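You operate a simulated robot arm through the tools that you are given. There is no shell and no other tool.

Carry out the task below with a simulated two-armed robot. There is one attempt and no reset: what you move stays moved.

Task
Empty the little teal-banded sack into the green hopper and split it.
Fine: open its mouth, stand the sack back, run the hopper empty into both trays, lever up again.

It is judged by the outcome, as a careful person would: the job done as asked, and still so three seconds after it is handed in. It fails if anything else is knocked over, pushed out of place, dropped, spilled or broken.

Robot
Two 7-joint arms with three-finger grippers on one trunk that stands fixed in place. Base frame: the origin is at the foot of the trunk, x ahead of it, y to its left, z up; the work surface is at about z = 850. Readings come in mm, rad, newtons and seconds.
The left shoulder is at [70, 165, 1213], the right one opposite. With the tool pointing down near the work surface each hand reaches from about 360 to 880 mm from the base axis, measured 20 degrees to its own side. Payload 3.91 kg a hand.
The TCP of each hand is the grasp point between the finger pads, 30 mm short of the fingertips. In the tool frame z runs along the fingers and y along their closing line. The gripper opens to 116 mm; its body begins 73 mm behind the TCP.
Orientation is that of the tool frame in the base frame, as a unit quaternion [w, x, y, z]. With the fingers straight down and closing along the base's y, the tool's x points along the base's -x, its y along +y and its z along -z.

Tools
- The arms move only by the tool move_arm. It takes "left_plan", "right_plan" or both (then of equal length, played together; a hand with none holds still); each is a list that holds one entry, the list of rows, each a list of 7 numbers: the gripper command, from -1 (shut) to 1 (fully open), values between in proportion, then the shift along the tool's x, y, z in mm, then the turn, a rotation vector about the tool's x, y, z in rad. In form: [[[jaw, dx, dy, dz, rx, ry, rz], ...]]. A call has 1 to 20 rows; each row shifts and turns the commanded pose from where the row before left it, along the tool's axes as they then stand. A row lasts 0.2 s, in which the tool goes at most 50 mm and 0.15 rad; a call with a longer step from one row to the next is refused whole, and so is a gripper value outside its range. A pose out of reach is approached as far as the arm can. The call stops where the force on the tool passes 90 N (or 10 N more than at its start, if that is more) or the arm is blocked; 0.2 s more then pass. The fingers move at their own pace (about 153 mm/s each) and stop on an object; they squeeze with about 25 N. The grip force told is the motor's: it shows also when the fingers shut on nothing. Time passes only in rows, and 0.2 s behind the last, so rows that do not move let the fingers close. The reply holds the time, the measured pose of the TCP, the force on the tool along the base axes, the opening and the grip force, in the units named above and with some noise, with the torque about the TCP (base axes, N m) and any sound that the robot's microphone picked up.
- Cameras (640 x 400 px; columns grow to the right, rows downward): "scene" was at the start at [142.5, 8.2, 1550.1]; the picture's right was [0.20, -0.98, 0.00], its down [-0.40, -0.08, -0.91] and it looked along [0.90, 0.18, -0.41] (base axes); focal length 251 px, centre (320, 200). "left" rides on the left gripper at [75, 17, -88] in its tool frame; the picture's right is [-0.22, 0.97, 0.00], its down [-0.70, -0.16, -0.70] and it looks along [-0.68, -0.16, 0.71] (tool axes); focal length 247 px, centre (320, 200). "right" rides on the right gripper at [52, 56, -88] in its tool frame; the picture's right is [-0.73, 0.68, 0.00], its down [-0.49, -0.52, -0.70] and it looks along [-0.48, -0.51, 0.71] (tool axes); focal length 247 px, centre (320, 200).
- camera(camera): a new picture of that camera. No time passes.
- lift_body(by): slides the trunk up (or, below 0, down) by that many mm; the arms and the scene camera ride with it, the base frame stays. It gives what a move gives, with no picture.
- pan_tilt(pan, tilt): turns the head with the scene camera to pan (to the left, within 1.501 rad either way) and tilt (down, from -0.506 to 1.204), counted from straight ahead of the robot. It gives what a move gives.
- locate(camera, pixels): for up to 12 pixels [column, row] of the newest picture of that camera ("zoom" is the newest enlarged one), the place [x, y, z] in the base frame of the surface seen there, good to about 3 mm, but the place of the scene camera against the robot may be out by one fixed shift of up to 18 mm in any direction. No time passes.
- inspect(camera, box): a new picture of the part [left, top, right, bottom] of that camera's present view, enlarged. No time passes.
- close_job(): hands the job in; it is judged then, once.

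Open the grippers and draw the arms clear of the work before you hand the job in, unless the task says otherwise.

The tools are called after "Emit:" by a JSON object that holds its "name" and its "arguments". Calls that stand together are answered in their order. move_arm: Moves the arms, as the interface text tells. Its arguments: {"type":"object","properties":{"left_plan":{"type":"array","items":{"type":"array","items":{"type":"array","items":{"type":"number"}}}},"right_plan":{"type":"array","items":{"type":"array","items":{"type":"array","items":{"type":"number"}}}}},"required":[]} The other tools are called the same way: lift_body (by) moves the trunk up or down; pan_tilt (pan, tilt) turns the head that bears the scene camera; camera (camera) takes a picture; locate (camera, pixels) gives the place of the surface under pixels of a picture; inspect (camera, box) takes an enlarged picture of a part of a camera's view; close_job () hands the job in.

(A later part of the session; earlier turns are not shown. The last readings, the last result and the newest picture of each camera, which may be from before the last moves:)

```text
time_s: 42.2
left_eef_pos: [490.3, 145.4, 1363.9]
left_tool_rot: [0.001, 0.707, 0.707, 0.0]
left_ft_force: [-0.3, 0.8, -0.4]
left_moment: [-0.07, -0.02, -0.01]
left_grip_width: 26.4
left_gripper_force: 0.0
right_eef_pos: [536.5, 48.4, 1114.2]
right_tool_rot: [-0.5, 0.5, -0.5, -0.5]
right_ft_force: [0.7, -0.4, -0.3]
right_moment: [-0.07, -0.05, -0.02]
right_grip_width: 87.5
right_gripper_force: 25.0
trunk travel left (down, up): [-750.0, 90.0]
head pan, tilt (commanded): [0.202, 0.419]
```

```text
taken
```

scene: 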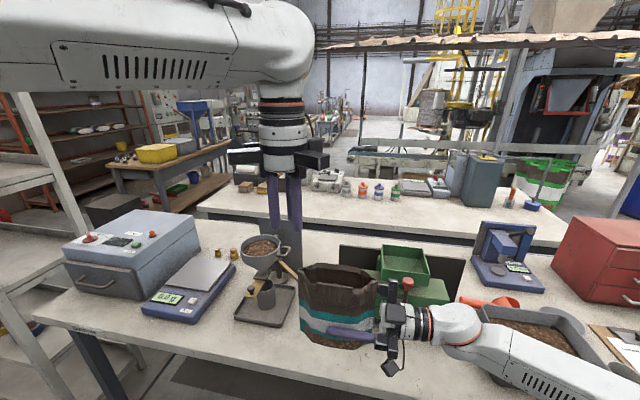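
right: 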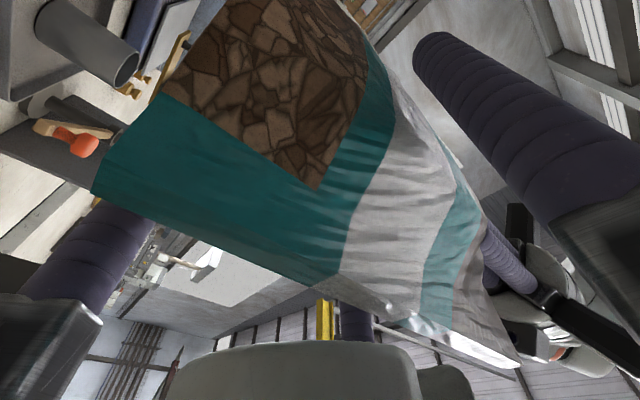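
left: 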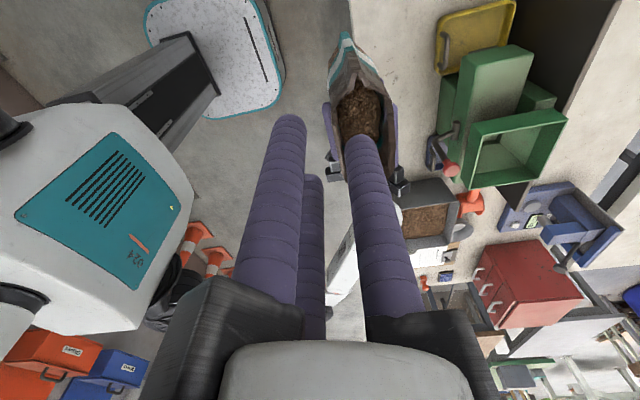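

The mouth stays open after the left hand has gone. I open the left gripper to clear its view and zoom in on the mouth.

Emit:
{"name": "move_arm", "arguments": {"left_plan": [[[1, 30, 0, 0, 0, 0, 0], [1, 30, 0, 0, 0, 0, 0], [1, 0, 0, 0, 0, 0, 0]]]}}

Emit:
{"name": "inspect", "arguments": {"camera": "left", "box": [290, 40, 450, 200]}}

Emit:
{"name": "camera", "arguments": {"camera": "left"}}

```text
time_s: 43.0
left_eef_pos: [488.3, 201.5, 1364.3]
left_tool_rot: [-0.001, 0.707, 0.707, 0.001]
left_ft_force: [0.1, -1.5, -1.0]
left_moment: [0.06, 0.03, 0.0]
left_grip_width: 115.9
left_gripper_force: 0.0
right_eef_pos: [536.3, 44.4, 1114.9]
right_tool_rot: [0.501, -0.499, 0.5, 0.5]
right_ft_force: [-0.4, -0.4, -0.5]
right_moment: [-0.07, -0.05, 0.03]
right_grip_width: 87.3
right_gripper_force: 24.9
trunk travel left (down, up): [-750.0, 90.0]
head pan, tilt (commanded): [0.202, 0.419]
```

```text
2.50 times, centred on (370, 120) of left
```

zoom: 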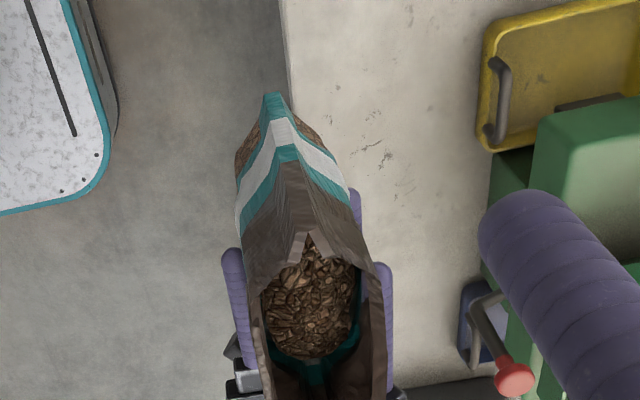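

```text
taken
```

left: 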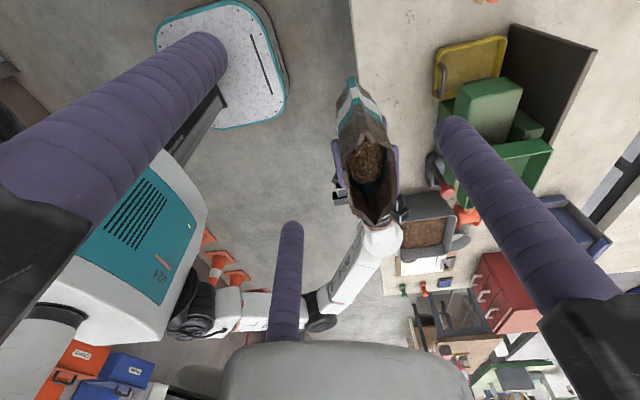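

I zoom in on the whole mouth and locate its rim.

Emit:
{"name": "inspect", "arguments": {"camera": "left", "box": [310, 120, 430, 230]}}

Emit:
{"name": "locate", "arguments": {"camera": "zoom", "pixels": [[220, 60], [190, 70], [145, 160], [165, 260], [250, 370], [330, 300], [320, 180], [290, 90], [200, 140], [240, 130], [230, 220], [262, 385]]}}

```text
3.64 times, centred on (370, 175) of left
```

zoom: 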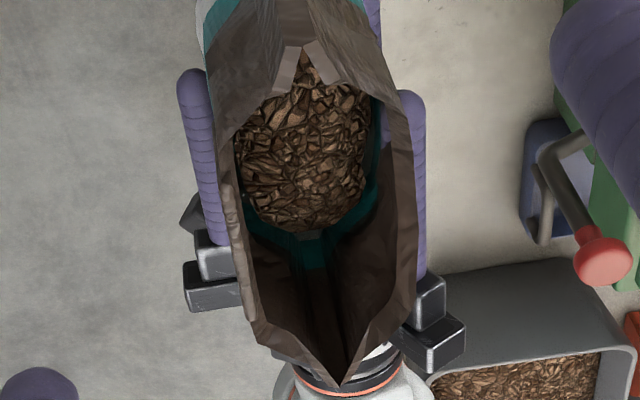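

```text
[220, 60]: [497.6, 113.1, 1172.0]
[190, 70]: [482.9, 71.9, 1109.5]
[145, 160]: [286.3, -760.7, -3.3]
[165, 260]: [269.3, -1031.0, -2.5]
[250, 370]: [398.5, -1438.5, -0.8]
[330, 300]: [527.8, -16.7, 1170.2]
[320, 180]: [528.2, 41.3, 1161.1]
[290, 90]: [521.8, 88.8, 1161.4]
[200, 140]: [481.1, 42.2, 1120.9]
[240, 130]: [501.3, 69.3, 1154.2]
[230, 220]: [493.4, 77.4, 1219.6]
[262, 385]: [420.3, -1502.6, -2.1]
```

I locate more rim points: front edge (228–262,190–345), rear edge (400–412,120–310), ends (302,45) and (343,383).

Emit:
{"name": "locate", "arguments": {"camera": "zoom", "pixels": [[228, 195], [236, 250], [248, 310], [263, 345], [340, 380], [305, 48], [405, 110], [412, 170], [410, 230], [408, 300], [370, 350], [232, 130]]}}

```text
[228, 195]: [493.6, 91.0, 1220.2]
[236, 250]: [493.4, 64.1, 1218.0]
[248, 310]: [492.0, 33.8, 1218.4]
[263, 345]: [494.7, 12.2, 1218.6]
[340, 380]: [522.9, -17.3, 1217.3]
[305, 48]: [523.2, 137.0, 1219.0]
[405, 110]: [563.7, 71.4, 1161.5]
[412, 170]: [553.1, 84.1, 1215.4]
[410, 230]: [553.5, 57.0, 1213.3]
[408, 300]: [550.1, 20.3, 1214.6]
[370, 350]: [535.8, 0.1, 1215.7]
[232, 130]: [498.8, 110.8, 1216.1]
```

The open rim is a hexagon about 154 mm long (y −17…137) and 60 mm wide (x 493…553) at z≈1217. I plan to pour over the front rim with the sack turned 45° so it fits the hopper's diagonal; first I check the backboard and hopper heights from here.

Emit:
{"name": "locate", "arguments": {"camera": "left", "pixels": [[515, 28], [593, 52], [530, 100], [520, 150], [505, 90], [548, 145], [500, 160], [530, 190], [560, 205], [600, 240], [505, 210], [445, 170]]}}

Emit:
{"name": "inspect", "arguments": {"camera": "left", "box": [410, 20, 620, 260]}}

```text
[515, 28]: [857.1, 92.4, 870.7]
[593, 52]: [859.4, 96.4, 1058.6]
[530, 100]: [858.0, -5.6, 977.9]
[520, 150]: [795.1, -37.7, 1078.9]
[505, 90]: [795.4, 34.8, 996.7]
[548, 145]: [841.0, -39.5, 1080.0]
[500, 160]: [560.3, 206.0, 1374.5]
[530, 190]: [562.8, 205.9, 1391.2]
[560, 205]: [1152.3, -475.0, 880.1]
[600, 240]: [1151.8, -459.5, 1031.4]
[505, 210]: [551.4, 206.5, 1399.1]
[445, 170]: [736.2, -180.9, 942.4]
```

```text
1.67 times, centred on (515, 140) of left
```

zoom: 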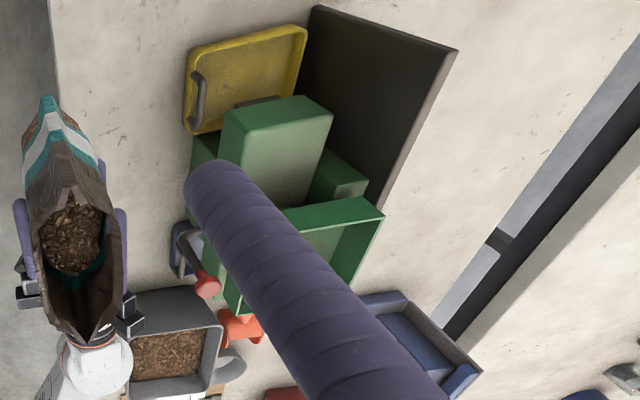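

The backboard top is at z≈1059 (x≈858), the hopper rim 1091. I raise the sack upright and carry it smoothly above the splitter, then yaw it 45°.

Emit:
{"name": "move_arm", "arguments": {"right_plan": [[[-1, -12, 0, 0, 0, 0, 0], [-1, -25, 0, 0, 0, 0, 0], [-1, -32, 0, 0, 0, 0, 0], [-1, -32, 0, 0, 0, 0, 0], [-1, -25, -8, -4, 0, 0, 0], [-1, 0, -20, -10, 0, 0, 0], [-1, 0, -28, -14, 0, 0, 0], [-1, 0, -30, -14, 0, 0, 0], [-1, 0, -30, -14, 0, 0, 0], [-1, 0, -30, -14, 0, 0, 0], [-1, 0, -30, -14, 0, 0, 0], [-1, 0, -26, -12, 0, 0, 0], [-1, 0, -16, -7, 0, 0, 0], [-1, 0, -6, -3, 0, 0, 0]]]}}

Emit:
{"name": "camera", "arguments": {"camera": "scene"}}

```text
time_s: 46.0
left_eef_pos: [490.6, 203.2, 1364.1]
left_tool_rot: [0.0, 0.706, 0.708, 0.0]
left_ft_force: [1.0, 0.0, 0.5]
left_moment: [0.01, 0.04, 0.03]
left_grip_width: 116.2
left_gripper_force: 0.1
right_eef_pos: [761.3, -57.8, 1241.1]
right_tool_rot: [0.499, -0.5, 0.501, 0.5]
right_ft_force: [0.3, -0.2, -4.3]
right_moment: [-0.07, -0.04, 0.04]
right_grip_width: 87.8
right_gripper_force: 24.9
trunk travel left (down, up): [-750.0, 90.0]
head pan, tilt (commanded): [0.202, 0.419]
```

```text
taken
```

scene: 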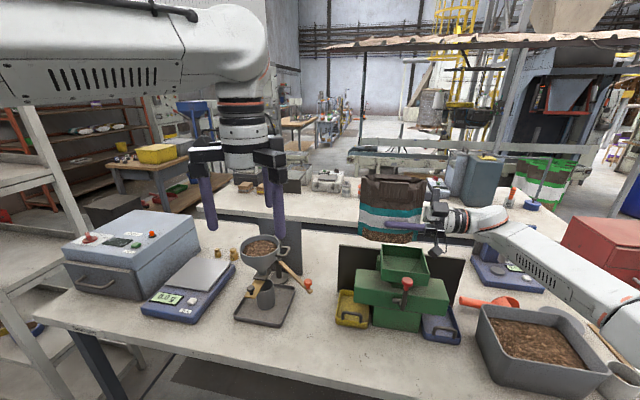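

The sack is over the splitter (right force −4.3 N, grip steady). Now I yaw it 45° about the vertical and shift to the far-right start point of the pour.

Emit:
{"name": "move_arm", "arguments": {"right_plan": [[[-1, 0, 0, 0, 0.0785, 0, 0], [-1, 0, 0, 0, 0.1178, 0, 0], [-1, 0, 0, 0, 0.1178, 0, 0], [-1, 0, 0, 0, 0.1178, 0, 0], [-1, 0, 0, 0, 0.1178, 0, 0], [-1, 0, 0, 0, 0.1178, 0, 0], [-1, 0, 0, 0, 0.1179, 0, 0], [-1, 0, -10, -2, 0, 0, 0], [-1, 0, -25, -4, 0, 0, 0], [-1, 0, -30, -5, 0, 0, 0], [-1, 0, -32, -6, 0, 0, 0], [-1, 0, -32, -6, 0, 0, 0], [-1, 0, -22, -4, 0, 0, 0], [-1, 0, -10, -1.3, 0, 0, 0]]]}}

Emit:
{"name": "camera", "arguments": {"camera": "scene"}}

Emit:
{"name": "camera", "arguments": {"camera": "right"}}

```text
time_s: 49.0
left_eef_pos: [490.6, 203.0, 1363.8]
left_tool_rot: [0.001, 0.707, 0.707, 0.0]
left_ft_force: [-0.5, -0.1, 0.3]
left_moment: [-0.02, 0.0, 0.01]
left_grip_width: 115.9
left_gripper_force: 0.1
right_eef_pos: [854.4, -195.4, 1239.1]
right_tool_rot: [0.653, -0.27, 0.654, 0.27]
right_ft_force: [0.4, 0.6, -4.2]
right_moment: [-0.08, 0.04, 0.01]
right_grip_width: 87.8
right_gripper_force: 24.8
trunk travel left (down, up): [-750.0, 90.0]
head pan, tilt (commanded): [0.202, 0.419]
```

```text
taken
```

scene: 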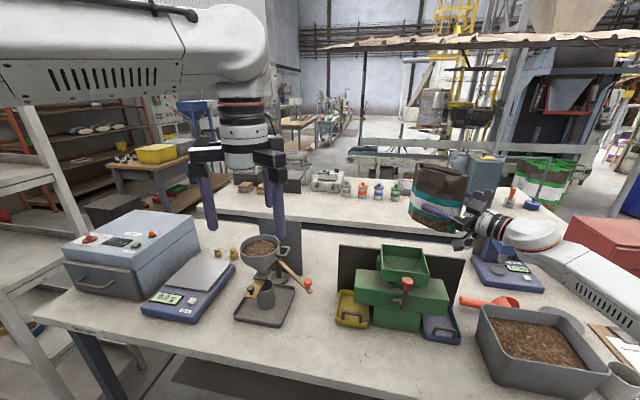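

```text
taken
```

right: 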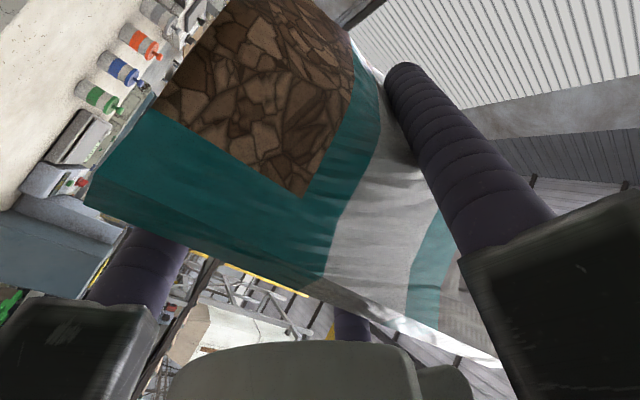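

Now I tilt the sack to 45° (no flow expected yet, P over the hopper centre but high), while yawing the left hand so its camera looks at the hopper.

Emit:
{"name": "move_arm", "arguments": {"right_plan": [[[-1, 0, 0, 0, 0, 0, -0.08], [-1, 0, 0, 0, 0, 0, -0.12], [-1, 0, 0, 0, 0, 0, -0.13], [-1, 0, 0, 0, 0, 0, -0.13], [-1, 0, 0, 0, 0, 0, -0.13], [-1, 0, 0, 0, 0, 0, -0.12], [-1, 0, 0, 0, 0, 0, -0.075]]], "left_plan": [[[1, 0, 0, 0, 0, 0, -0.12], [1, 0, 0, 0, 0, 0, -0.12], [1, 0, 0, 0, 0, 0, -0.12], [1, 0, 0, 0, 0, 0, -0.12], [1, 0, 0, 0, 0, 0, -0.12], [1, 0, 0, 0, 0, 0, -0.12], [1, 0, 0, 0, 0, 0, -0.12]]]}}

Emit:
{"name": "camera", "arguments": {"camera": "scene"}}

Emit:
{"name": "camera", "arguments": {"camera": "left"}}

```text
time_s: 50.6
left_eef_pos: [491.1, 202.4, 1364.6]
left_tool_rot: [0.0, 0.355, 0.935, 0.0]
left_ft_force: [-0.1, -0.6, 0.1]
left_moment: [0.0, -0.02, 0.0]
left_grip_width: 115.9
left_gripper_force: 0.1
right_eef_pos: [854.5, -192.8, 1237.7]
right_tool_rot: [0.707, -0.5, 0.501, 0.0]
right_ft_force: [-0.2, 0.4, -4.5]
right_moment: [-0.08, 0.01, 0.0]
right_grip_width: 87.4
right_gripper_force: 25.1
trunk travel left (down, up): [-750.0, 90.0]
head pan, tilt (commanded): [0.202, 0.419]
```

```text
taken
```

scene: 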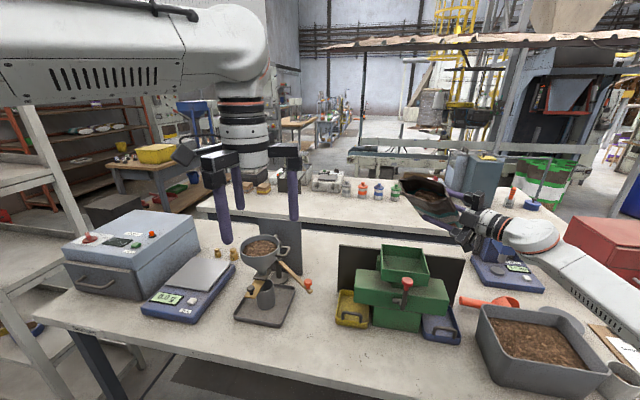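

```text
taken
```

left: 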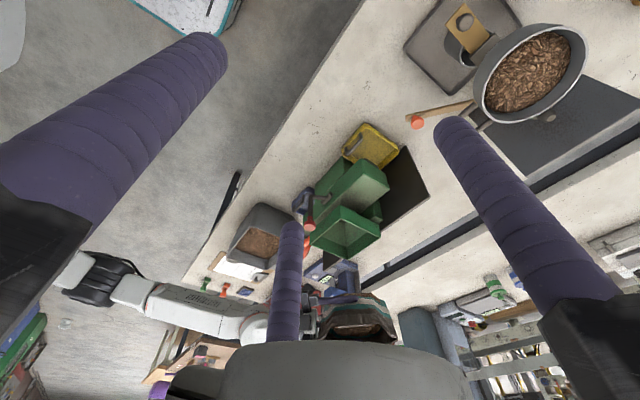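

The left camera now sees the hopper (345,235) and the sack's mouth (355,315). I zoom in to verify the lip position against my estimate (790,−110,1283).

Emit:
{"name": "inspect", "arguments": {"camera": "left", "box": [270, 200, 430, 345]}}

Emit:
{"name": "locate", "arguments": {"camera": "zoom", "pixels": [[300, 170], [400, 120], [330, 60], [300, 100], [290, 310], [330, 308], [400, 300], [440, 330], [350, 340], [370, 355], [340, 325], [300, 330]]}}

```text
2.76 times, centred on (350, 272) of left
```

zoom: 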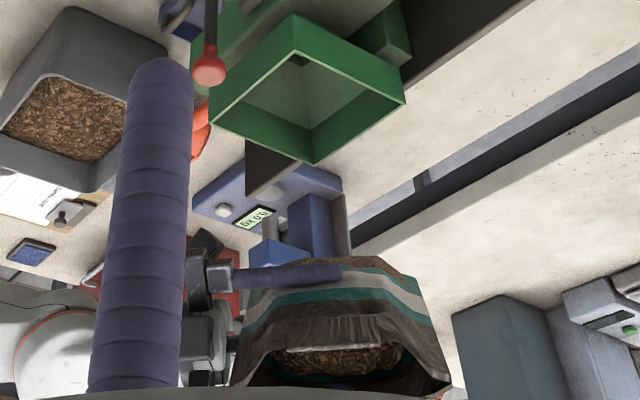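

```text
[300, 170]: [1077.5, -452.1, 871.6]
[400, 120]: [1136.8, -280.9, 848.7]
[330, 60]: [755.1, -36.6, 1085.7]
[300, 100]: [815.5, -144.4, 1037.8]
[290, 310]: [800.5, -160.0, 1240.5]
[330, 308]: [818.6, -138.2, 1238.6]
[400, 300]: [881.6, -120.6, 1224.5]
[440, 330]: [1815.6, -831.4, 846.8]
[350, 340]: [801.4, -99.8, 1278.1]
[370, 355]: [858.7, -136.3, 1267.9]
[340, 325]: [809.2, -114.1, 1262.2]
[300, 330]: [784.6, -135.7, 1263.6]
```

The lip is where I expected (801,−100,1278 near its middle). I lower the tilted sack towards the hopper and tilt to 60°, where nothing should flow yet.

Emit:
{"name": "move_arm", "arguments": {"right_plan": [[[-1, 10, 8, 0, 0, 0, 0], [-1, 16, 13, -0.3, 0, 0, 0], [-1, 16, 13, -0.4, 0, 0, 0], [-1, 11.6, 8.6, 0, 0, 0, 0], [-1, 0, 0, 0, 0, 0, -0.0873], [-1, 0, 0, 0, 0, 0, -0.0873], [-1, 0, 0, 0, 0, 0, -0.0872]]]}}

Emit:
{"name": "inspect", "arguments": {"camera": "left", "box": [270, 180, 430, 345]}}

Emit:
{"name": "inspect", "arguments": {"camera": "scene", "box": [330, 160, 500, 290]}}

```text
time_s: 52.2
left_eef_pos: [490.3, 203.8, 1364.1]
left_tool_rot: [-0.001, 0.357, 0.934, 0.0]
left_ft_force: [0.1, 1.1, -0.2]
left_moment: [-0.04, -0.02, 0.0]
left_grip_width: 116.2
left_gripper_force: 0.0
right_eef_pos: [859.6, -198.8, 1170.2]
right_tool_rot: [0.701, -0.562, 0.43, -0.091]
right_ft_force: [-0.4, 1.0, -4.6]
right_moment: [-0.13, 0.03, -0.03]
right_grip_width: 87.6
right_gripper_force: 25.4
trunk travel left (down, up): [-750.0, 90.0]
head pan, tilt (commanded): [0.202, 0.419]
```

```text
2.42 times, centred on (350, 262) of left
```

zoom: 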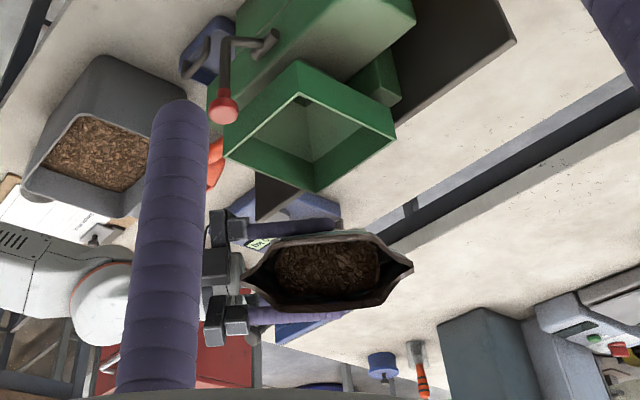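

```text
3.08 times, centred on (415, 225) of scene
```

zoom: 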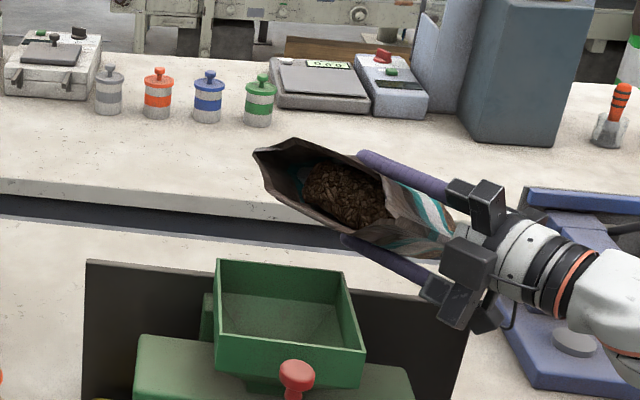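

Nothing flows at 60°. I verify the lip place and continue to 75° with the lip coming down to about z 1145.

Emit:
{"name": "locate", "arguments": {"camera": "left", "pixels": [[338, 254], [340, 256], [345, 256]]}}

Emit:
{"name": "move_arm", "arguments": {"right_plan": [[[-1, 1.3, 3.2, 0, 0, 0, -0.0873], [-1, 1.3, 3.2, 0, 0, 0, -0.0873], [-1, 1.3, 3.2, 0, 0, 0, -0.0872]]]}}

Emit:
{"name": "inspect", "arguments": {"camera": "left", "box": [270, 180, 430, 345]}}

Emit:
{"name": "inspect", "arguments": {"camera": "scene", "box": [330, 190, 480, 300]}}

```text
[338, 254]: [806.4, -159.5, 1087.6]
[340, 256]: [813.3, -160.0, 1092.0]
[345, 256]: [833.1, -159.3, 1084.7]
```

```text
time_s: 53.0
left_eef_pos: [490.0, 203.6, 1364.3]
left_tool_rot: [0.0, 0.356, 0.934, 0.0]
left_ft_force: [0.3, 0.5, 0.1]
left_moment: [0.05, 0.0, 0.03]
left_grip_width: 115.9
left_gripper_force: 0.0
right_eef_pos: [859.2, -199.0, 1162.5]
right_tool_rot: [0.683, -0.612, 0.353, -0.184]
right_ft_force: [-0.6, -0.2, -3.2]
right_moment: [-0.04, 0.01, -0.01]
right_grip_width: 87.1
right_gripper_force: 24.9
trunk travel left (down, up): [-750.0, 90.0]
head pan, tilt (commanded): [0.202, 0.419]
```

```text
2.42 times, centred on (350, 262) of left
```

zoom: 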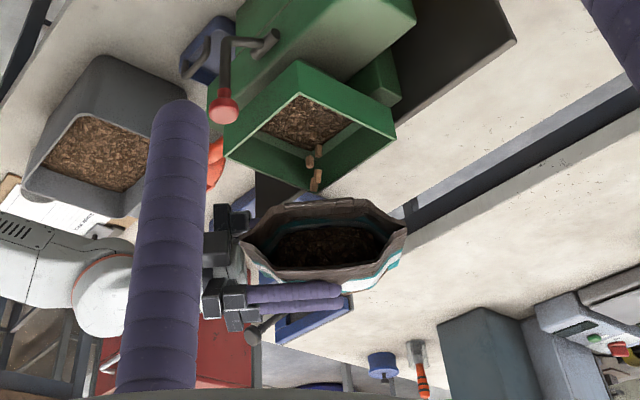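

```text
3.64 times, centred on (405, 245) of scene
```

zoom: 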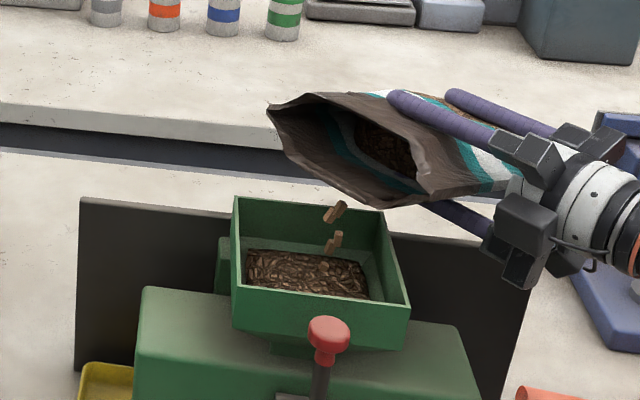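

Chips are flowing neatly into the hopper. I hold this tilt for a moment to watch the flow and fill level.

Emit:
{"name": "move_arm", "arguments": {"right_plan": [[[-1, 0, 0, 0, 0, 0, 0], [-1, 0, 0, 0, 0, 0, 0], [-1, 0, 0, 0, 0, 0, 0]]]}}

Emit:
{"name": "inspect", "arguments": {"camera": "scene", "box": [330, 190, 480, 300]}}

Emit:
{"name": "inspect", "arguments": {"camera": "left", "box": [300, 190, 400, 290]}}

```text
time_s: 53.8
left_eef_pos: [489.8, 202.7, 1364.1]
left_tool_rot: [-0.001, 0.357, 0.934, 0.0]
left_ft_force: [0.0, 0.0, 0.3]
left_moment: [0.04, 0.02, 0.0]
left_grip_width: 115.9
left_gripper_force: 0.1
right_eef_pos: [860.6, -198.8, 1162.1]
right_tool_rot: [0.683, -0.612, 0.354, -0.183]
right_ft_force: [-0.4, -1.0, -3.3]
right_moment: [-0.06, 0.05, -0.02]
right_grip_width: 87.2
right_gripper_force: 25.4
trunk travel left (down, up): [-750.0, 90.0]
head pan, tilt (commanded): [0.202, 0.419]
```

```text
3.64 times, centred on (405, 245) of scene
```

zoom: 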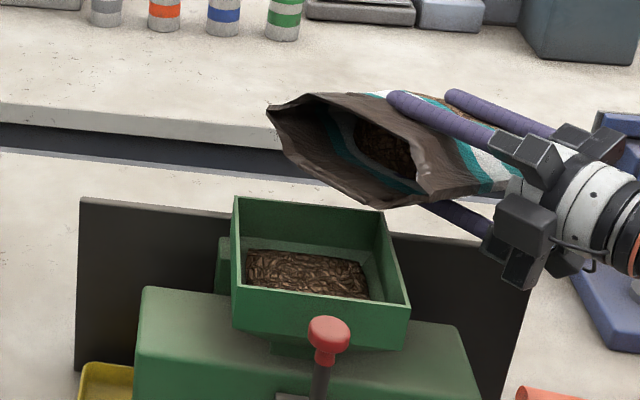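

```text
4.00 times, centred on (350, 240) of left
```

zoom: 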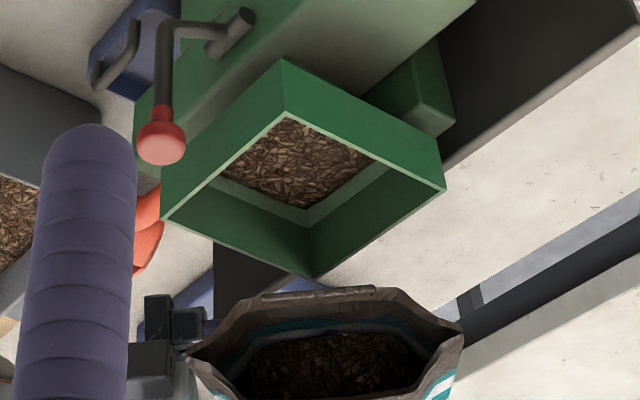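

The flow stopped by itself at this tilt, with nothing spilled. I go on to 90° with the lip lowered to about z 1118.

Emit:
{"name": "move_arm", "arguments": {"right_plan": [[[-1, -2.6, -0.2, 0, 0, 0, -0.0873], [-1, -2.6, -0.2, 0, 0, 0, -0.0873], [-1, -2.6, -0.2, 0, 0, 0, -0.0872], [-1, 0, 0, 0, 0, 0, 0], [-1, 0, 0, 0, 0, 0, 0]]]}}

Emit:
{"name": "inspect", "arguments": {"camera": "scene", "box": [330, 190, 480, 300]}}

Emit:
{"name": "inspect", "arguments": {"camera": "left", "box": [300, 190, 400, 290]}}

```text
time_s: 55.0
left_eef_pos: [489.5, 202.7, 1365.2]
left_tool_rot: [0.001, 0.357, 0.934, 0.0]
left_ft_force: [-0.1, 0.2, -0.5]
left_moment: [-0.01, 0.04, 0.01]
left_grip_width: 116.0
left_gripper_force: 0.1
right_eef_pos: [852.3, -194.0, 1163.0]
right_tool_rot: [0.654, -0.653, 0.271, -0.271]
right_ft_force: [-0.4, 0.5, -1.6]
right_moment: [-0.04, 0.01, -0.03]
right_grip_width: 86.1
right_gripper_force: 25.1
trunk travel left (down, up): [-750.0, 90.0]
head pan, tilt (commanded): [0.202, 0.419]
```

```text
3.64 times, centred on (405, 245) of scene
```

zoom: 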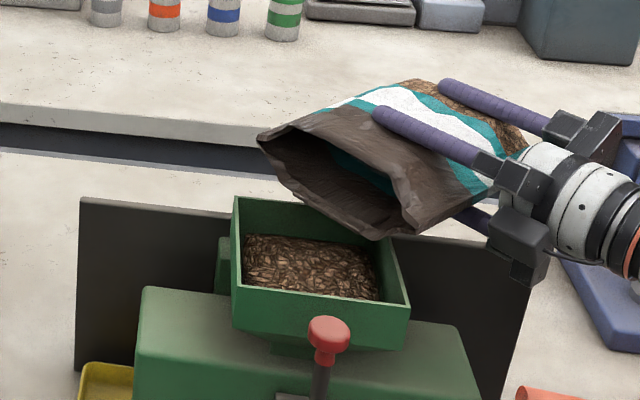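

```text
4.00 times, centred on (350, 240) of left
```

zoom: 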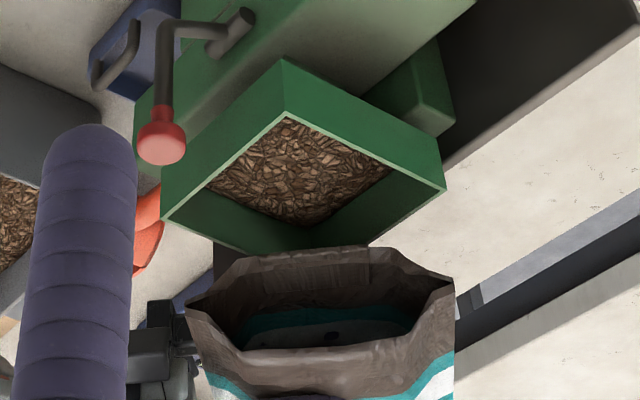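

The sack is nearly empty (force −1.6 N) and the hopper about two-thirds full with none spilled. I tilt on to 105° and 120°.

Emit:
{"name": "move_arm", "arguments": {"right_plan": [[[-1, -3.9, -8.1, 0, 0, 0, -0.0873], [-1, -3.9, -8.1, 0, 0, 0, -0.0873], [-1, -3.9, -8.1, 0, 0, 0, -0.0872], [-1, 0, 0, 0, 0, 0, 0], [-1, 0, 0, 0, 0, 0, 0]]]}}

Emit:
{"name": "inspect", "arguments": {"camera": "scene", "box": [330, 190, 480, 300]}}

Emit:
{"name": "inspect", "arguments": {"camera": "left", "box": [300, 190, 400, 290]}}

```text
time_s: 56.2
left_eef_pos: [490.9, 203.6, 1365.5]
left_tool_rot: [0.001, 0.356, 0.934, 0.0]
left_ft_force: [0.4, -0.1, 0.9]
left_moment: [0.0, 0.05, 0.01]
left_grip_width: 116.0
left_gripper_force: 0.0
right_eef_pos: [844.8, -183.0, 1186.9]
right_tool_rot: [-0.612, 0.683, -0.183, 0.353]
right_ft_force: [-0.3, -0.1, -0.8]
right_moment: [0.01, -0.03, 0.02]
right_grip_width: 83.9
right_gripper_force: 24.8
trunk travel left (down, up): [-750.0, 90.0]
head pan, tilt (commanded): [0.202, 0.419]
```

```text
3.64 times, centred on (405, 245) of scene
```

zoom: 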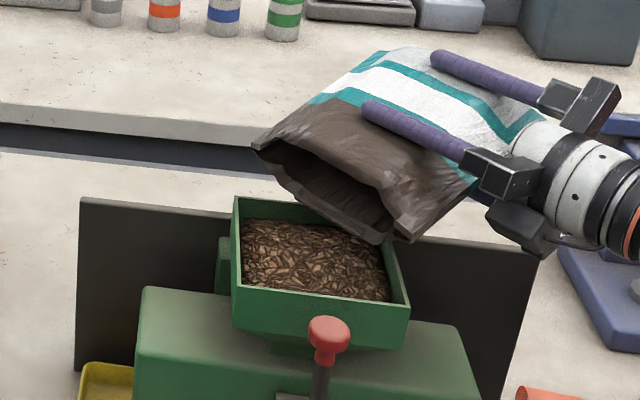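

```text
4.00 times, centred on (350, 240) of left
```

zoom: 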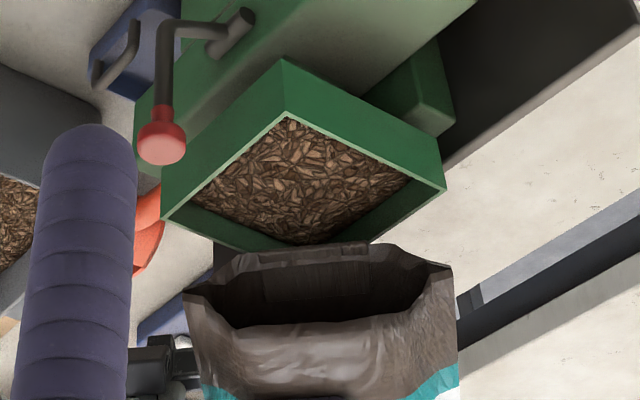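

Almost all is out (−0.8 N). I continue to 120° and then 135° to empty it fully.

Emit:
{"name": "move_arm", "arguments": {"right_plan": [[[-1, -3.8, -9.1, 0, 0, 0, -0.0873], [-1, -3.8, -9.1, 0, 0, 0, -0.0873], [-1, -3.7, -9.1, 0, 0, 0, -0.0872], [-1, 0, 0, 0, 0, 0, 0], [-1, -3.8, -9.1, 0, 0, 0, -0.0873], [-1, -3.8, -9.1, 0, 0, 0, -0.0873], [-1, -3.8, -9.2, 0, 0, 0, -0.0872], [-1, 0, 0, 0, 0, 0, 0], [-1, 0, 0, 0, 0, 0, 0]]]}}

Emit:
{"name": "inspect", "arguments": {"camera": "scene", "box": [330, 190, 480, 300]}}

Emit:
{"name": "inspect", "arguments": {"camera": "left", "box": [300, 190, 400, 290]}}

```text
time_s: 58.2
left_eef_pos: [489.7, 202.9, 1363.9]
left_tool_rot: [0.0, 0.356, 0.934, 0.0]
left_ft_force: [0.3, -0.6, -0.1]
left_moment: [-0.01, 0.0, 0.0]
left_grip_width: 116.3
left_gripper_force: 0.1
right_eef_pos: [811.6, -152.3, 1224.6]
right_tool_rot: [-0.5, 0.707, 0.001, 0.5]
right_ft_force: [0.0, -0.1, 0.3]
right_moment: [-0.01, -0.04, 0.01]
right_grip_width: 84.0
right_gripper_force: 24.8
trunk travel left (down, up): [-750.0, 90.0]
head pan, tilt (commanded): [0.202, 0.419]
```

```text
3.64 times, centred on (405, 245) of scene
```

zoom: 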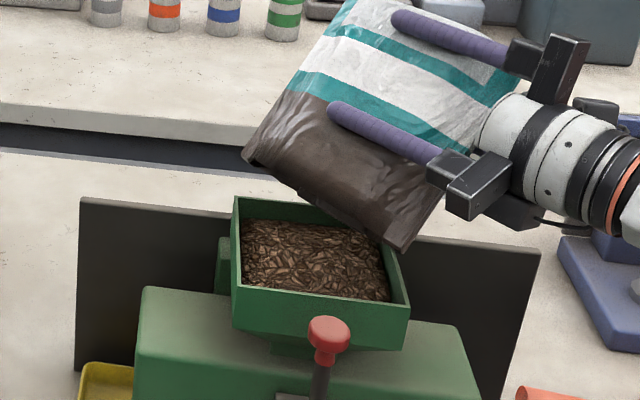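

```text
4.00 times, centred on (350, 240) of left
```

zoom: 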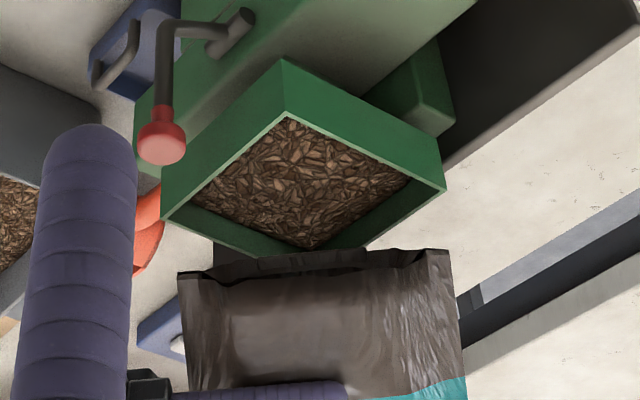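

The force is about zero, so it seems empty. I tilt another 10° and wait briefly to let any last chips out.

Emit:
{"name": "move_arm", "arguments": {"right_plan": [[[-1, -3.8, -9.1, 0, 0, 0, -0.0873], [-1, -3.8, -9.1, 0, 0, 0, -0.0873], [-1, 0, 0, 0, 0, 0, 0], [-1, 0, 0, 0, 0, 0, 0], [-1, 0, 0, 0, 0, 0, 0], [-1, 0, 0, 0, 0, 0, 0]]]}}

Emit:
{"name": "inspect", "arguments": {"camera": "scene", "box": [330, 190, 480, 300]}}

Emit:
{"name": "camera", "arguments": {"camera": "scene"}}

```text
time_s: 59.6
left_eef_pos: [489.4, 203.2, 1364.8]
left_tool_rot: [0.001, 0.356, 0.934, 0.0]
left_ft_force: [0.5, -0.5, -0.7]
left_moment: [-0.02, 0.01, -0.02]
left_grip_width: 116.1
left_gripper_force: 0.1
right_eef_pos: [800.0, -140.0, 1229.7]
right_tool_rot: [-0.454, 0.705, 0.062, 0.542]
right_ft_force: [-0.2, -0.1, -1.6]
right_moment: [-0.02, 0.02, -0.04]
right_grip_width: 83.7
right_gripper_force: 24.2
trunk travel left (down, up): [-750.0, 90.0]
head pan, tilt (commanded): [0.202, 0.419]
```

```text
3.64 times, centred on (405, 245) of scene
```

zoom: 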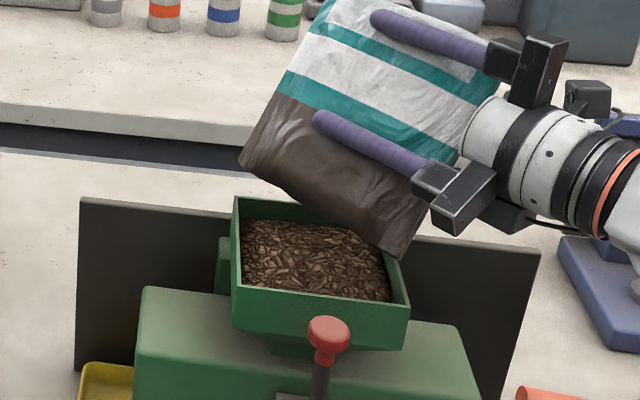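

```text
taken
```

scene: 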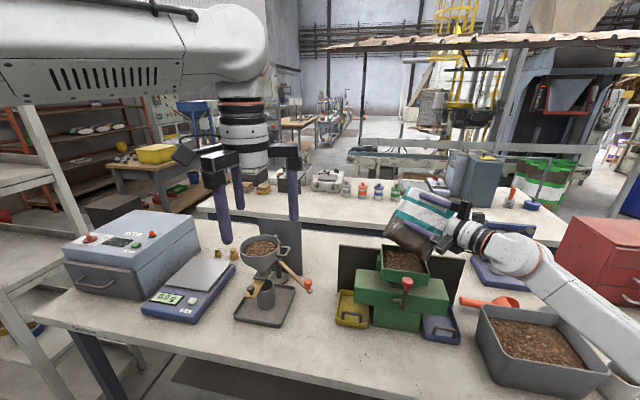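

All out: no more flow. I lift the sack 70 mm clear and turn it upright again above the hopper.

Emit:
{"name": "move_arm", "arguments": {"right_plan": [[[-1, 19.1, -13.4, 0, 0, 0, 0], [-1, 19.1, -13.4, 0, 0, 0, 0], [-1, 19.1, -13.4, 0, 0, 0, 0], [-1, 0, 0, 0, 0, 0, 0.1], [-1, 0, 0, 0, 0, 0, 0.15], [-1, 0, 0, 0, 0, 0, 0.15], [-1, 0, 0, 0, 0, 0, 0.15], [-1, 0, 0, 0, 0, 0, 0.15], [-1, 0, 0, 0, 0, 0, 0.15], [-1, 0, 0, 0, 0, 0, 0.15], [-1, 0, 0, 0, 0, 0, 0.15], [-1, 0, 0, 0, 0, 0, 0.15], [-1, 0, 0, 0, 0, 0, 0.15], [-1, 0, 0, 0, 0, 0, 0.15], [-1, 0, 0, 0, 0, 0, 0.15], [-1, 0, 0, 0, 0, 0, 0.15], [-1, 0, 0, 0, 0, 0, 0.15], [-1, 0, 0, 0, 0, 0, 0.15], [-1, 0, 0, 0, 0, 0, 0.15], [-1, 0, 0, 0, 0, 0, 0.15]]]}}

Emit:
{"name": "move_arm", "arguments": {"right_plan": [[[-1, 0, 0, 0, 0, 0, 0.03], [-1, 0, 0, 0, 0, 0, 0]]]}}

Emit:
{"name": "camera", "arguments": {"camera": "scene"}}

Emit:
{"name": "camera", "arguments": {"camera": "left"}}

```text
time_s: 63.8
left_eef_pos: [489.3, 203.3, 1364.9]
left_tool_rot: [0.0, 0.357, 0.934, -0.001]
left_ft_force: [0.8, 0.0, -0.1]
left_moment: [-0.02, -0.02, -0.03]
left_grip_width: 116.0
left_gripper_force: 0.1
right_eef_pos: [798.3, -136.8, 1301.6]
right_tool_rot: [0.658, -0.28, 0.649, 0.26]
right_ft_force: [-0.5, 0.3, -0.1]
right_moment: [-0.05, 0.02, 0.0]
right_grip_width: 83.6
right_gripper_force: 24.9
trunk travel left (down, up): [-750.0, 90.0]
head pan, tilt (commanded): [0.202, 0.419]
```

```text
time_s: 64.4
left_eef_pos: [490.9, 202.5, 1363.4]
left_tool_rot: [0.002, 0.357, 0.934, 0.0]
left_ft_force: [-0.2, 0.2, -0.6]
left_moment: [0.01, -0.01, -0.01]
left_grip_width: 116.1
left_gripper_force: 0.1
right_eef_pos: [797.4, -136.8, 1299.9]
right_tool_rot: [0.653, -0.271, 0.653, 0.27]
right_ft_force: [0.2, 0.1, -1.0]
right_moment: [-0.02, -0.02, 0.0]
right_grip_width: 83.8
right_gripper_force: 24.6
trunk travel left (down, up): [-750.0, 90.0]
head pan, tilt (commanded): [0.202, 0.419]
```

```text
taken
```

scene: 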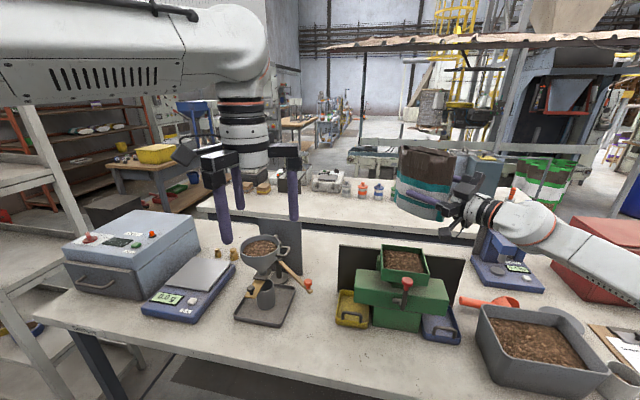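

```text
taken
```

left: 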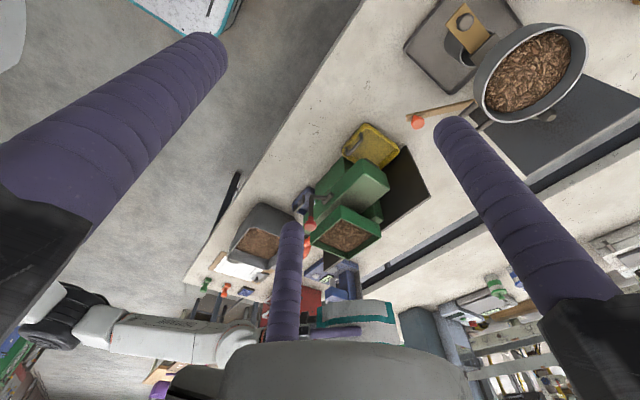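

I check for spilled chips around the splitter and hopper before moving on.

Emit:
{"name": "inspect", "arguments": {"camera": "scene", "box": [320, 230, 480, 350]}}

Emit:
{"name": "inspect", "arguments": {"camera": "left", "box": [290, 110, 440, 270]}}

```text
3.33 times, centred on (400, 290) of scene
```

zoom: 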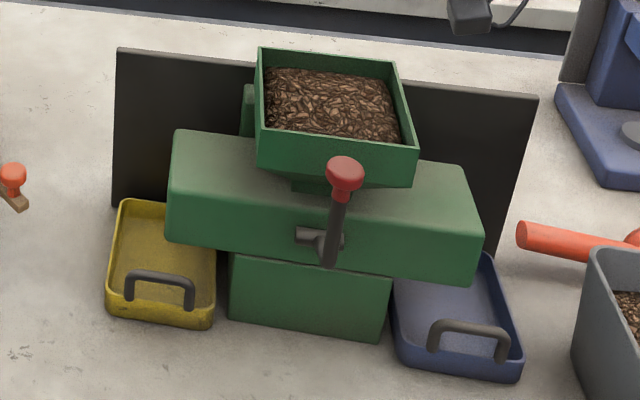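

```text
2.50 times, centred on (365, 190) of left
```

zoom: 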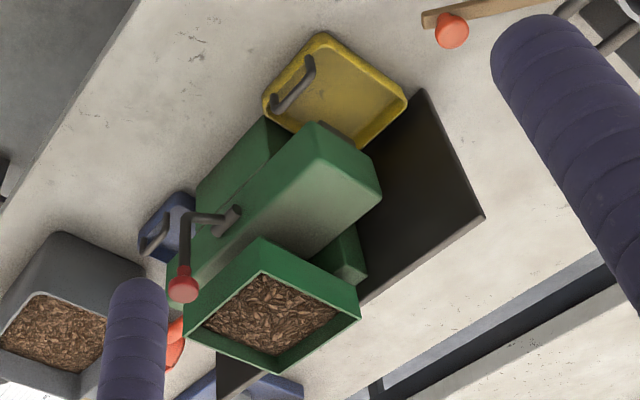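

No chips spilled. I measure both trays relative to the splitter (centre y≈−99) to make sure they stand symmetrically under the outlets.

Emit:
{"name": "locate", "arguments": {"camera": "zoom", "pixels": [[322, 35], [266, 105], [404, 97], [335, 90], [300, 75], [310, 120], [350, 140], [370, 200], [200, 190], [150, 240], [180, 205], [300, 130]]}}

Emit:
{"name": "inspect", "arguments": {"camera": "scene", "box": [320, 260, 480, 360]}}

Emit:
{"name": "locate", "arguments": {"camera": "zoom", "pixels": [[100, 230], [108, 120], [218, 245], [160, 170], [395, 270], [520, 300], [495, 195], [450, 220], [165, 150], [478, 190], [165, 155], [470, 210]]}}

```text
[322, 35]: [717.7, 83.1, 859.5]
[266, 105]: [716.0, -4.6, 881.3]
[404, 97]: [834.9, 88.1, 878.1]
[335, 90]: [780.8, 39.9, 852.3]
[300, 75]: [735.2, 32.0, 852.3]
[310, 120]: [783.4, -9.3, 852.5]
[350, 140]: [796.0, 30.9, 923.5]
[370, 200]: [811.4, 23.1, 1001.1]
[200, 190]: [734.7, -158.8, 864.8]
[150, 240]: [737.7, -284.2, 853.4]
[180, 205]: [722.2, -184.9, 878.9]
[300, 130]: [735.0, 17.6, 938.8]
```

```text
4.00 times, centred on (400, 310) of scene
```

zoom: 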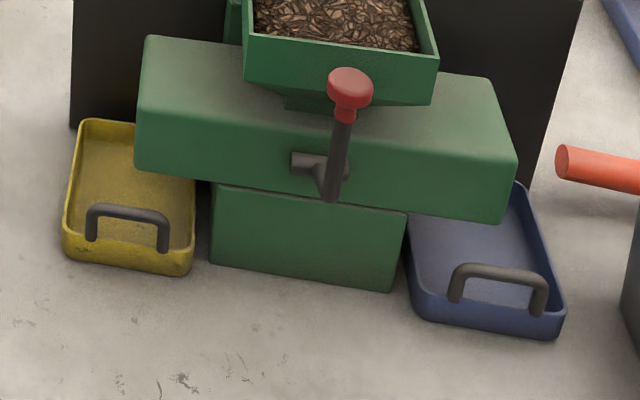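

```text
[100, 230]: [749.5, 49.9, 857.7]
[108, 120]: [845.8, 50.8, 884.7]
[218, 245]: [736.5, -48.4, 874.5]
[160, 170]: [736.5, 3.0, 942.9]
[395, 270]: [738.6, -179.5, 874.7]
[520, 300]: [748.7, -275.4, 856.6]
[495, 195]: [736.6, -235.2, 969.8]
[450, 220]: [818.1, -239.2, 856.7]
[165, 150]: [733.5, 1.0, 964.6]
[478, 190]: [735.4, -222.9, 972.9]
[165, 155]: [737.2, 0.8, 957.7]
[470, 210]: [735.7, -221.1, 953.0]
```

Both trays sit symmetrically (centres y≈+36 and −235). I bring the empty sack back: yaw back to 0° and carry it to the handover spot, while turning the left hand back to its pinching orientation.

Emit:
{"name": "move_arm", "arguments": {"right_plan": [[[-1, 10, 20, 7, 0, 0, 0], [-1, 15, 30, 11, 0, 0, 0], [-1, 15, 30.6, 10.3, 0, 0, 0], [-1, 0, 0, 0, -0.1309, 0, 0], [-1, 0, 0, 0, -0.1309, 0, 0], [-1, 0, 0, 0, -0.1309, 0, 0], [-1, 0, 0, 0, -0.1309, 0, 0], [-1, 0, 0, 0, -0.1309, 0, 0], [-1, 0, 0, 0, -0.1309, 0, 0]]], "left_plan": [[[1, 0, 0, 0, 0, 0, 0.12], [1, 0, 0, 0, 0, 0, 0.12], [1, 0, 0, 0, 0, 0, 0.12], [1, 0, 0, 0, 0, 0, 0.12], [1, 0, 0, 0, 0, 0, 0.12], [1, 0, 0, 0, 0, 0, 0.12], [1, 0, 0, 0, 0, 0, 0.12], [1, 0, 0, 0, 0, 0, 0], [1, 0, 0, 0, 0, 0, 0]]]}}

Emit:
{"name": "move_arm", "arguments": {"right_plan": [[[-1, 0, 15, 7, 0, 0, 0], [-1, 0, 30, 14, 0, 0, 0], [-1, 0, 35, 17, 0, 0, 0], [-1, 0, 35, 17, 0, 0, 0], [-1, 0, 35, 17, 0, 0, 0], [-1, 0, 35, 17, 0, 0, 0], [-1, 0, 25, 12, 0, 0, 0], [-1, 0, 13, 5, 0, 0, 0], [-1, 20, 0, 0, 0, 0, 0], [-1, 35, 0, 0, 0, 0, 0], [-1, 40, 0, 0, 0, 0, 0], [-1, 30, 0, 0, 0, 0, 0], [-1, 20, 0, 0, 0, 0, 0], [-1, 0, 0, 0, 0, 0, 0]]]}}

Emit:
{"name": "camera", "arguments": {"camera": "scene"}}

Emit:
{"name": "camera", "arguments": {"camera": "left"}}

```text
time_s: 66.4
left_eef_pos: [491.1, 204.2, 1365.9]
left_tool_rot: [0.001, 0.707, 0.707, 0.0]
left_ft_force: [0.4, -0.2, -0.2]
left_moment: [-0.02, 0.02, -0.01]
left_grip_width: 115.9
left_gripper_force: 0.1
right_eef_pos: [762.2, -60.4, 1260.5]
right_tool_rot: [-0.499, 0.501, -0.499, -0.501]
right_ft_force: [0.5, -0.2, -0.4]
right_moment: [-0.01, -0.02, 0.02]
right_grip_width: 83.8
right_gripper_force: 25.0
trunk travel left (down, up): [-750.0, 90.0]
head pan, tilt (commanded): [0.202, 0.419]
```

```text
time_s: 69.4
left_eef_pos: [489.5, 203.4, 1365.7]
left_tool_rot: [0.0, 0.707, 0.707, 0.0]
left_ft_force: [1.5, 0.2, -0.1]
left_moment: [-0.01, 0.0, -0.02]
left_grip_width: 115.9
left_gripper_force: 0.1
right_eef_pos: [538.2, 44.6, 1117.0]
right_tool_rot: [-0.5, 0.501, -0.5, -0.5]
right_ft_force: [1.2, 0.0, -1.2]
right_moment: [0.01, 0.0, -0.01]
right_grip_width: 83.7
right_gripper_force: 24.8
trunk travel left (down, up): [-750.0, 90.0]
head pan, tilt (commanded): [0.202, 0.419]
```

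```text
taken
```

scene: 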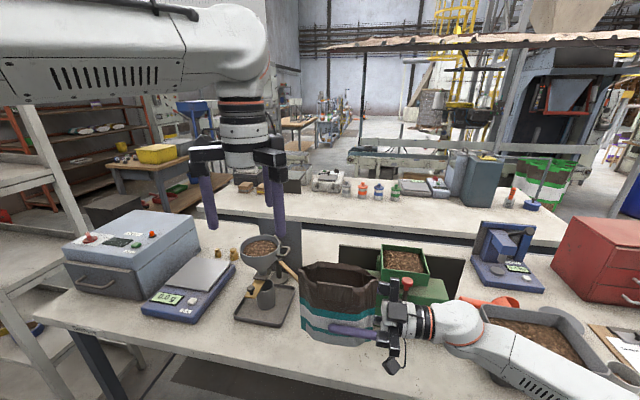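

```text
taken
```

left: 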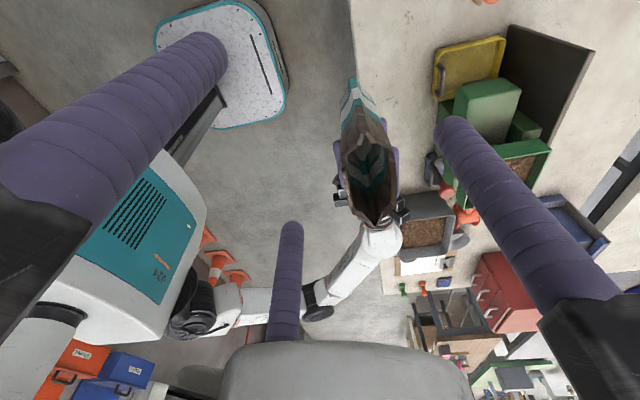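

I look into the sack to confirm it is empty, and locate its lip for the handover pinch.

Emit:
{"name": "inspect", "arguments": {"camera": "left", "box": [310, 120, 430, 230]}}

Emit:
{"name": "locate", "arguments": {"camera": "zoom", "pixels": [[228, 190], [230, 210], [236, 250], [250, 310], [263, 345], [340, 380], [305, 48], [412, 170], [410, 230], [408, 300], [232, 130], [280, 150]]}}

```text
3.64 times, centred on (370, 175) of left
```

zoom: 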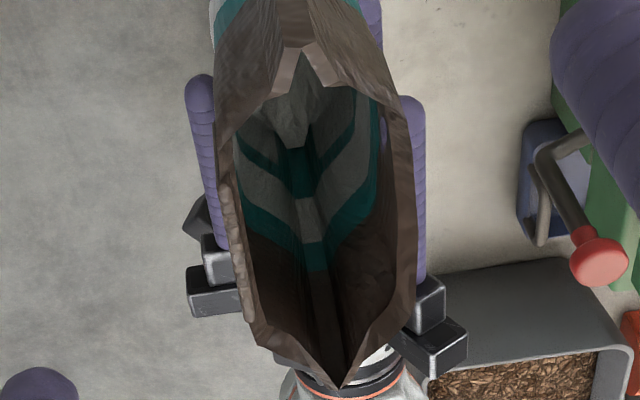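

```text
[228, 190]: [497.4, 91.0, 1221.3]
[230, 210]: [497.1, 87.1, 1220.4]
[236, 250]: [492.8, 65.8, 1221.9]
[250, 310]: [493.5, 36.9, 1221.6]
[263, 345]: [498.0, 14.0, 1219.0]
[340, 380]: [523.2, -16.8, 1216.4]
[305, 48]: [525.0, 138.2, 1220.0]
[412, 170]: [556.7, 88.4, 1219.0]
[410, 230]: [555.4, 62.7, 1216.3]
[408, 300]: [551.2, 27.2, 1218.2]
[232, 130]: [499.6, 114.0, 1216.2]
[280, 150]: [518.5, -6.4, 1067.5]
```

The sack is empty inside. I bring the left hand back over the lip (fingers part-open) and lower it to the same relative pose where it let go, astride the front lip.

Emit:
{"name": "move_arm", "arguments": {"left_plan": [[[0, -20, 0.5, 0, 0, 0, 0], [-0.4, -30, 0.5, 0, 0, 0, 0], [-0.4, -35, 0.5, 0, 0, 0, 0], [-0.4, -35, 0.5, 0, 0, 0, 0], [-0.4, -22, 0, 0, 0, 0, 0], [-0.4, 0, 0, 25, 0, 0, 0], [-0.4, 0, 0, 35, 0, 0, 0], [-0.4, 0, 0, 25, 0, 0, 0], [-0.4, 0, 0, 0, 0, 0, 0]]]}}

Emit:
{"name": "inspect", "arguments": {"camera": "left", "box": [220, 0, 460, 200]}}

Emit:
{"name": "inspect", "arguments": {"camera": "scene", "box": [280, 230, 440, 350]}}

```text
time_s: 71.4
left_eef_pos: [492.6, 59.6, 1281.8]
left_tool_rot: [0.0, 0.706, 0.708, 0.001]
left_ft_force: [0.7, -0.1, -0.1]
left_moment: [0.0, 0.0, -0.01]
left_grip_width: 34.8
left_gripper_force: 0.0
right_eef_pos: [539.5, 44.0, 1117.8]
right_tool_rot: [-0.5, 0.501, -0.5, -0.499]
right_ft_force: [0.3, 0.0, -0.9]
right_moment: [-0.01, -0.03, 0.01]
right_grip_width: 83.9
right_gripper_force: 25.3
trunk travel left (down, up): [-750.0, 90.0]
head pan, tilt (commanded): [0.202, 0.419]
```

```text
2.00 times, centred on (340, 100) of left
```

zoom: 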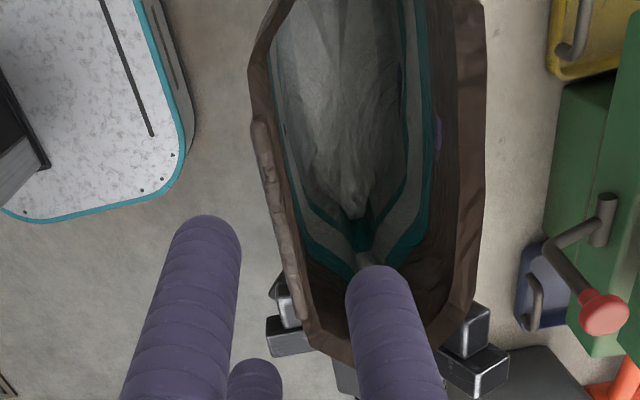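

```text
3.33 times, centred on (360, 290) of scene
```

zoom: 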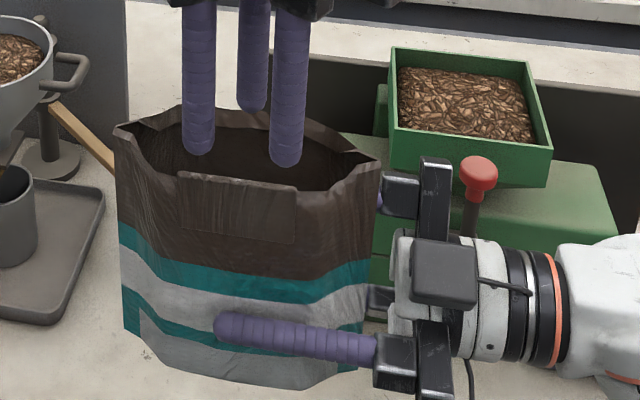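

The fingers hang over the mouth with the lip tab between pair and single finger. I lower the last 46 mm and check.

Emit:
{"name": "move_arm", "arguments": {"left_plan": [[[-0.4, 0, 0, 20, 0, 0, 0], [-0.4, 0, 0, 16, 0, 0, 0], [-0.4, 0, 0, 10, 0, 0, 0], [-0.4, 0, 0, 0, 0, 0, 0]]]}}

Emit:
{"name": "inspect", "arguments": {"camera": "left", "box": [220, 0, 460, 200]}}

Emit:
{"name": "inspect", "arguments": {"camera": "scene", "box": [280, 230, 440, 350]}}

```text
time_s: 72.4
left_eef_pos: [492.0, 60.6, 1235.0]
left_tool_rot: [0.001, 0.706, 0.708, 0.0]
left_ft_force: [0.0, 0.2, -0.1]
left_moment: [-0.03, -0.01, 0.01]
left_grip_width: 34.9
left_gripper_force: 0.0
right_eef_pos: [538.7, 43.0, 1116.4]
right_tool_rot: [-0.5, 0.5, -0.5, -0.499]
right_ft_force: [-0.4, 0.5, -0.3]
right_moment: [0.03, -0.01, 0.02]
right_grip_width: 83.8
right_gripper_force: 25.1
trunk travel left (down, up): [-750.0, 90.0]
head pan, tilt (commanded): [0.202, 0.419]
```

```text
2.00 times, centred on (340, 100) of left
```

zoom: 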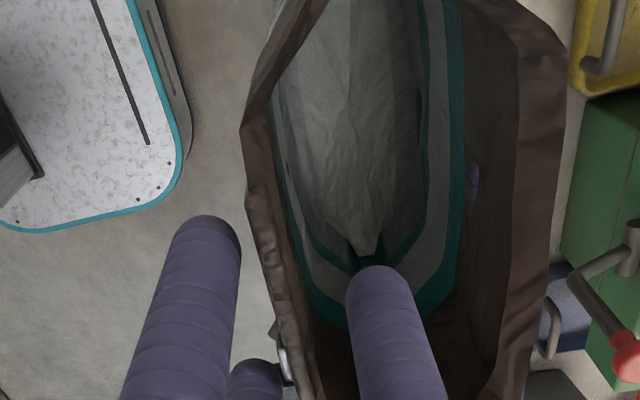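

```text
3.33 times, centred on (360, 290) of scene
```

zoom: 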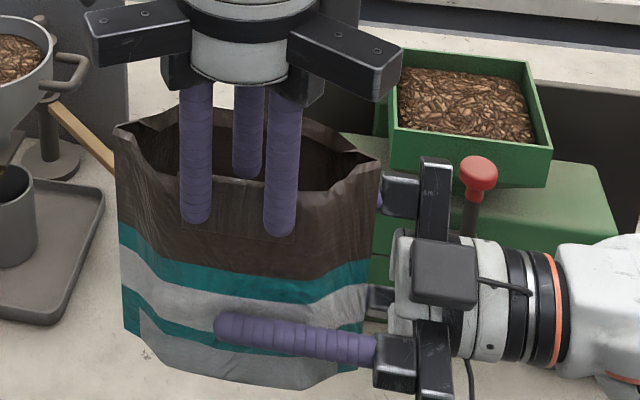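

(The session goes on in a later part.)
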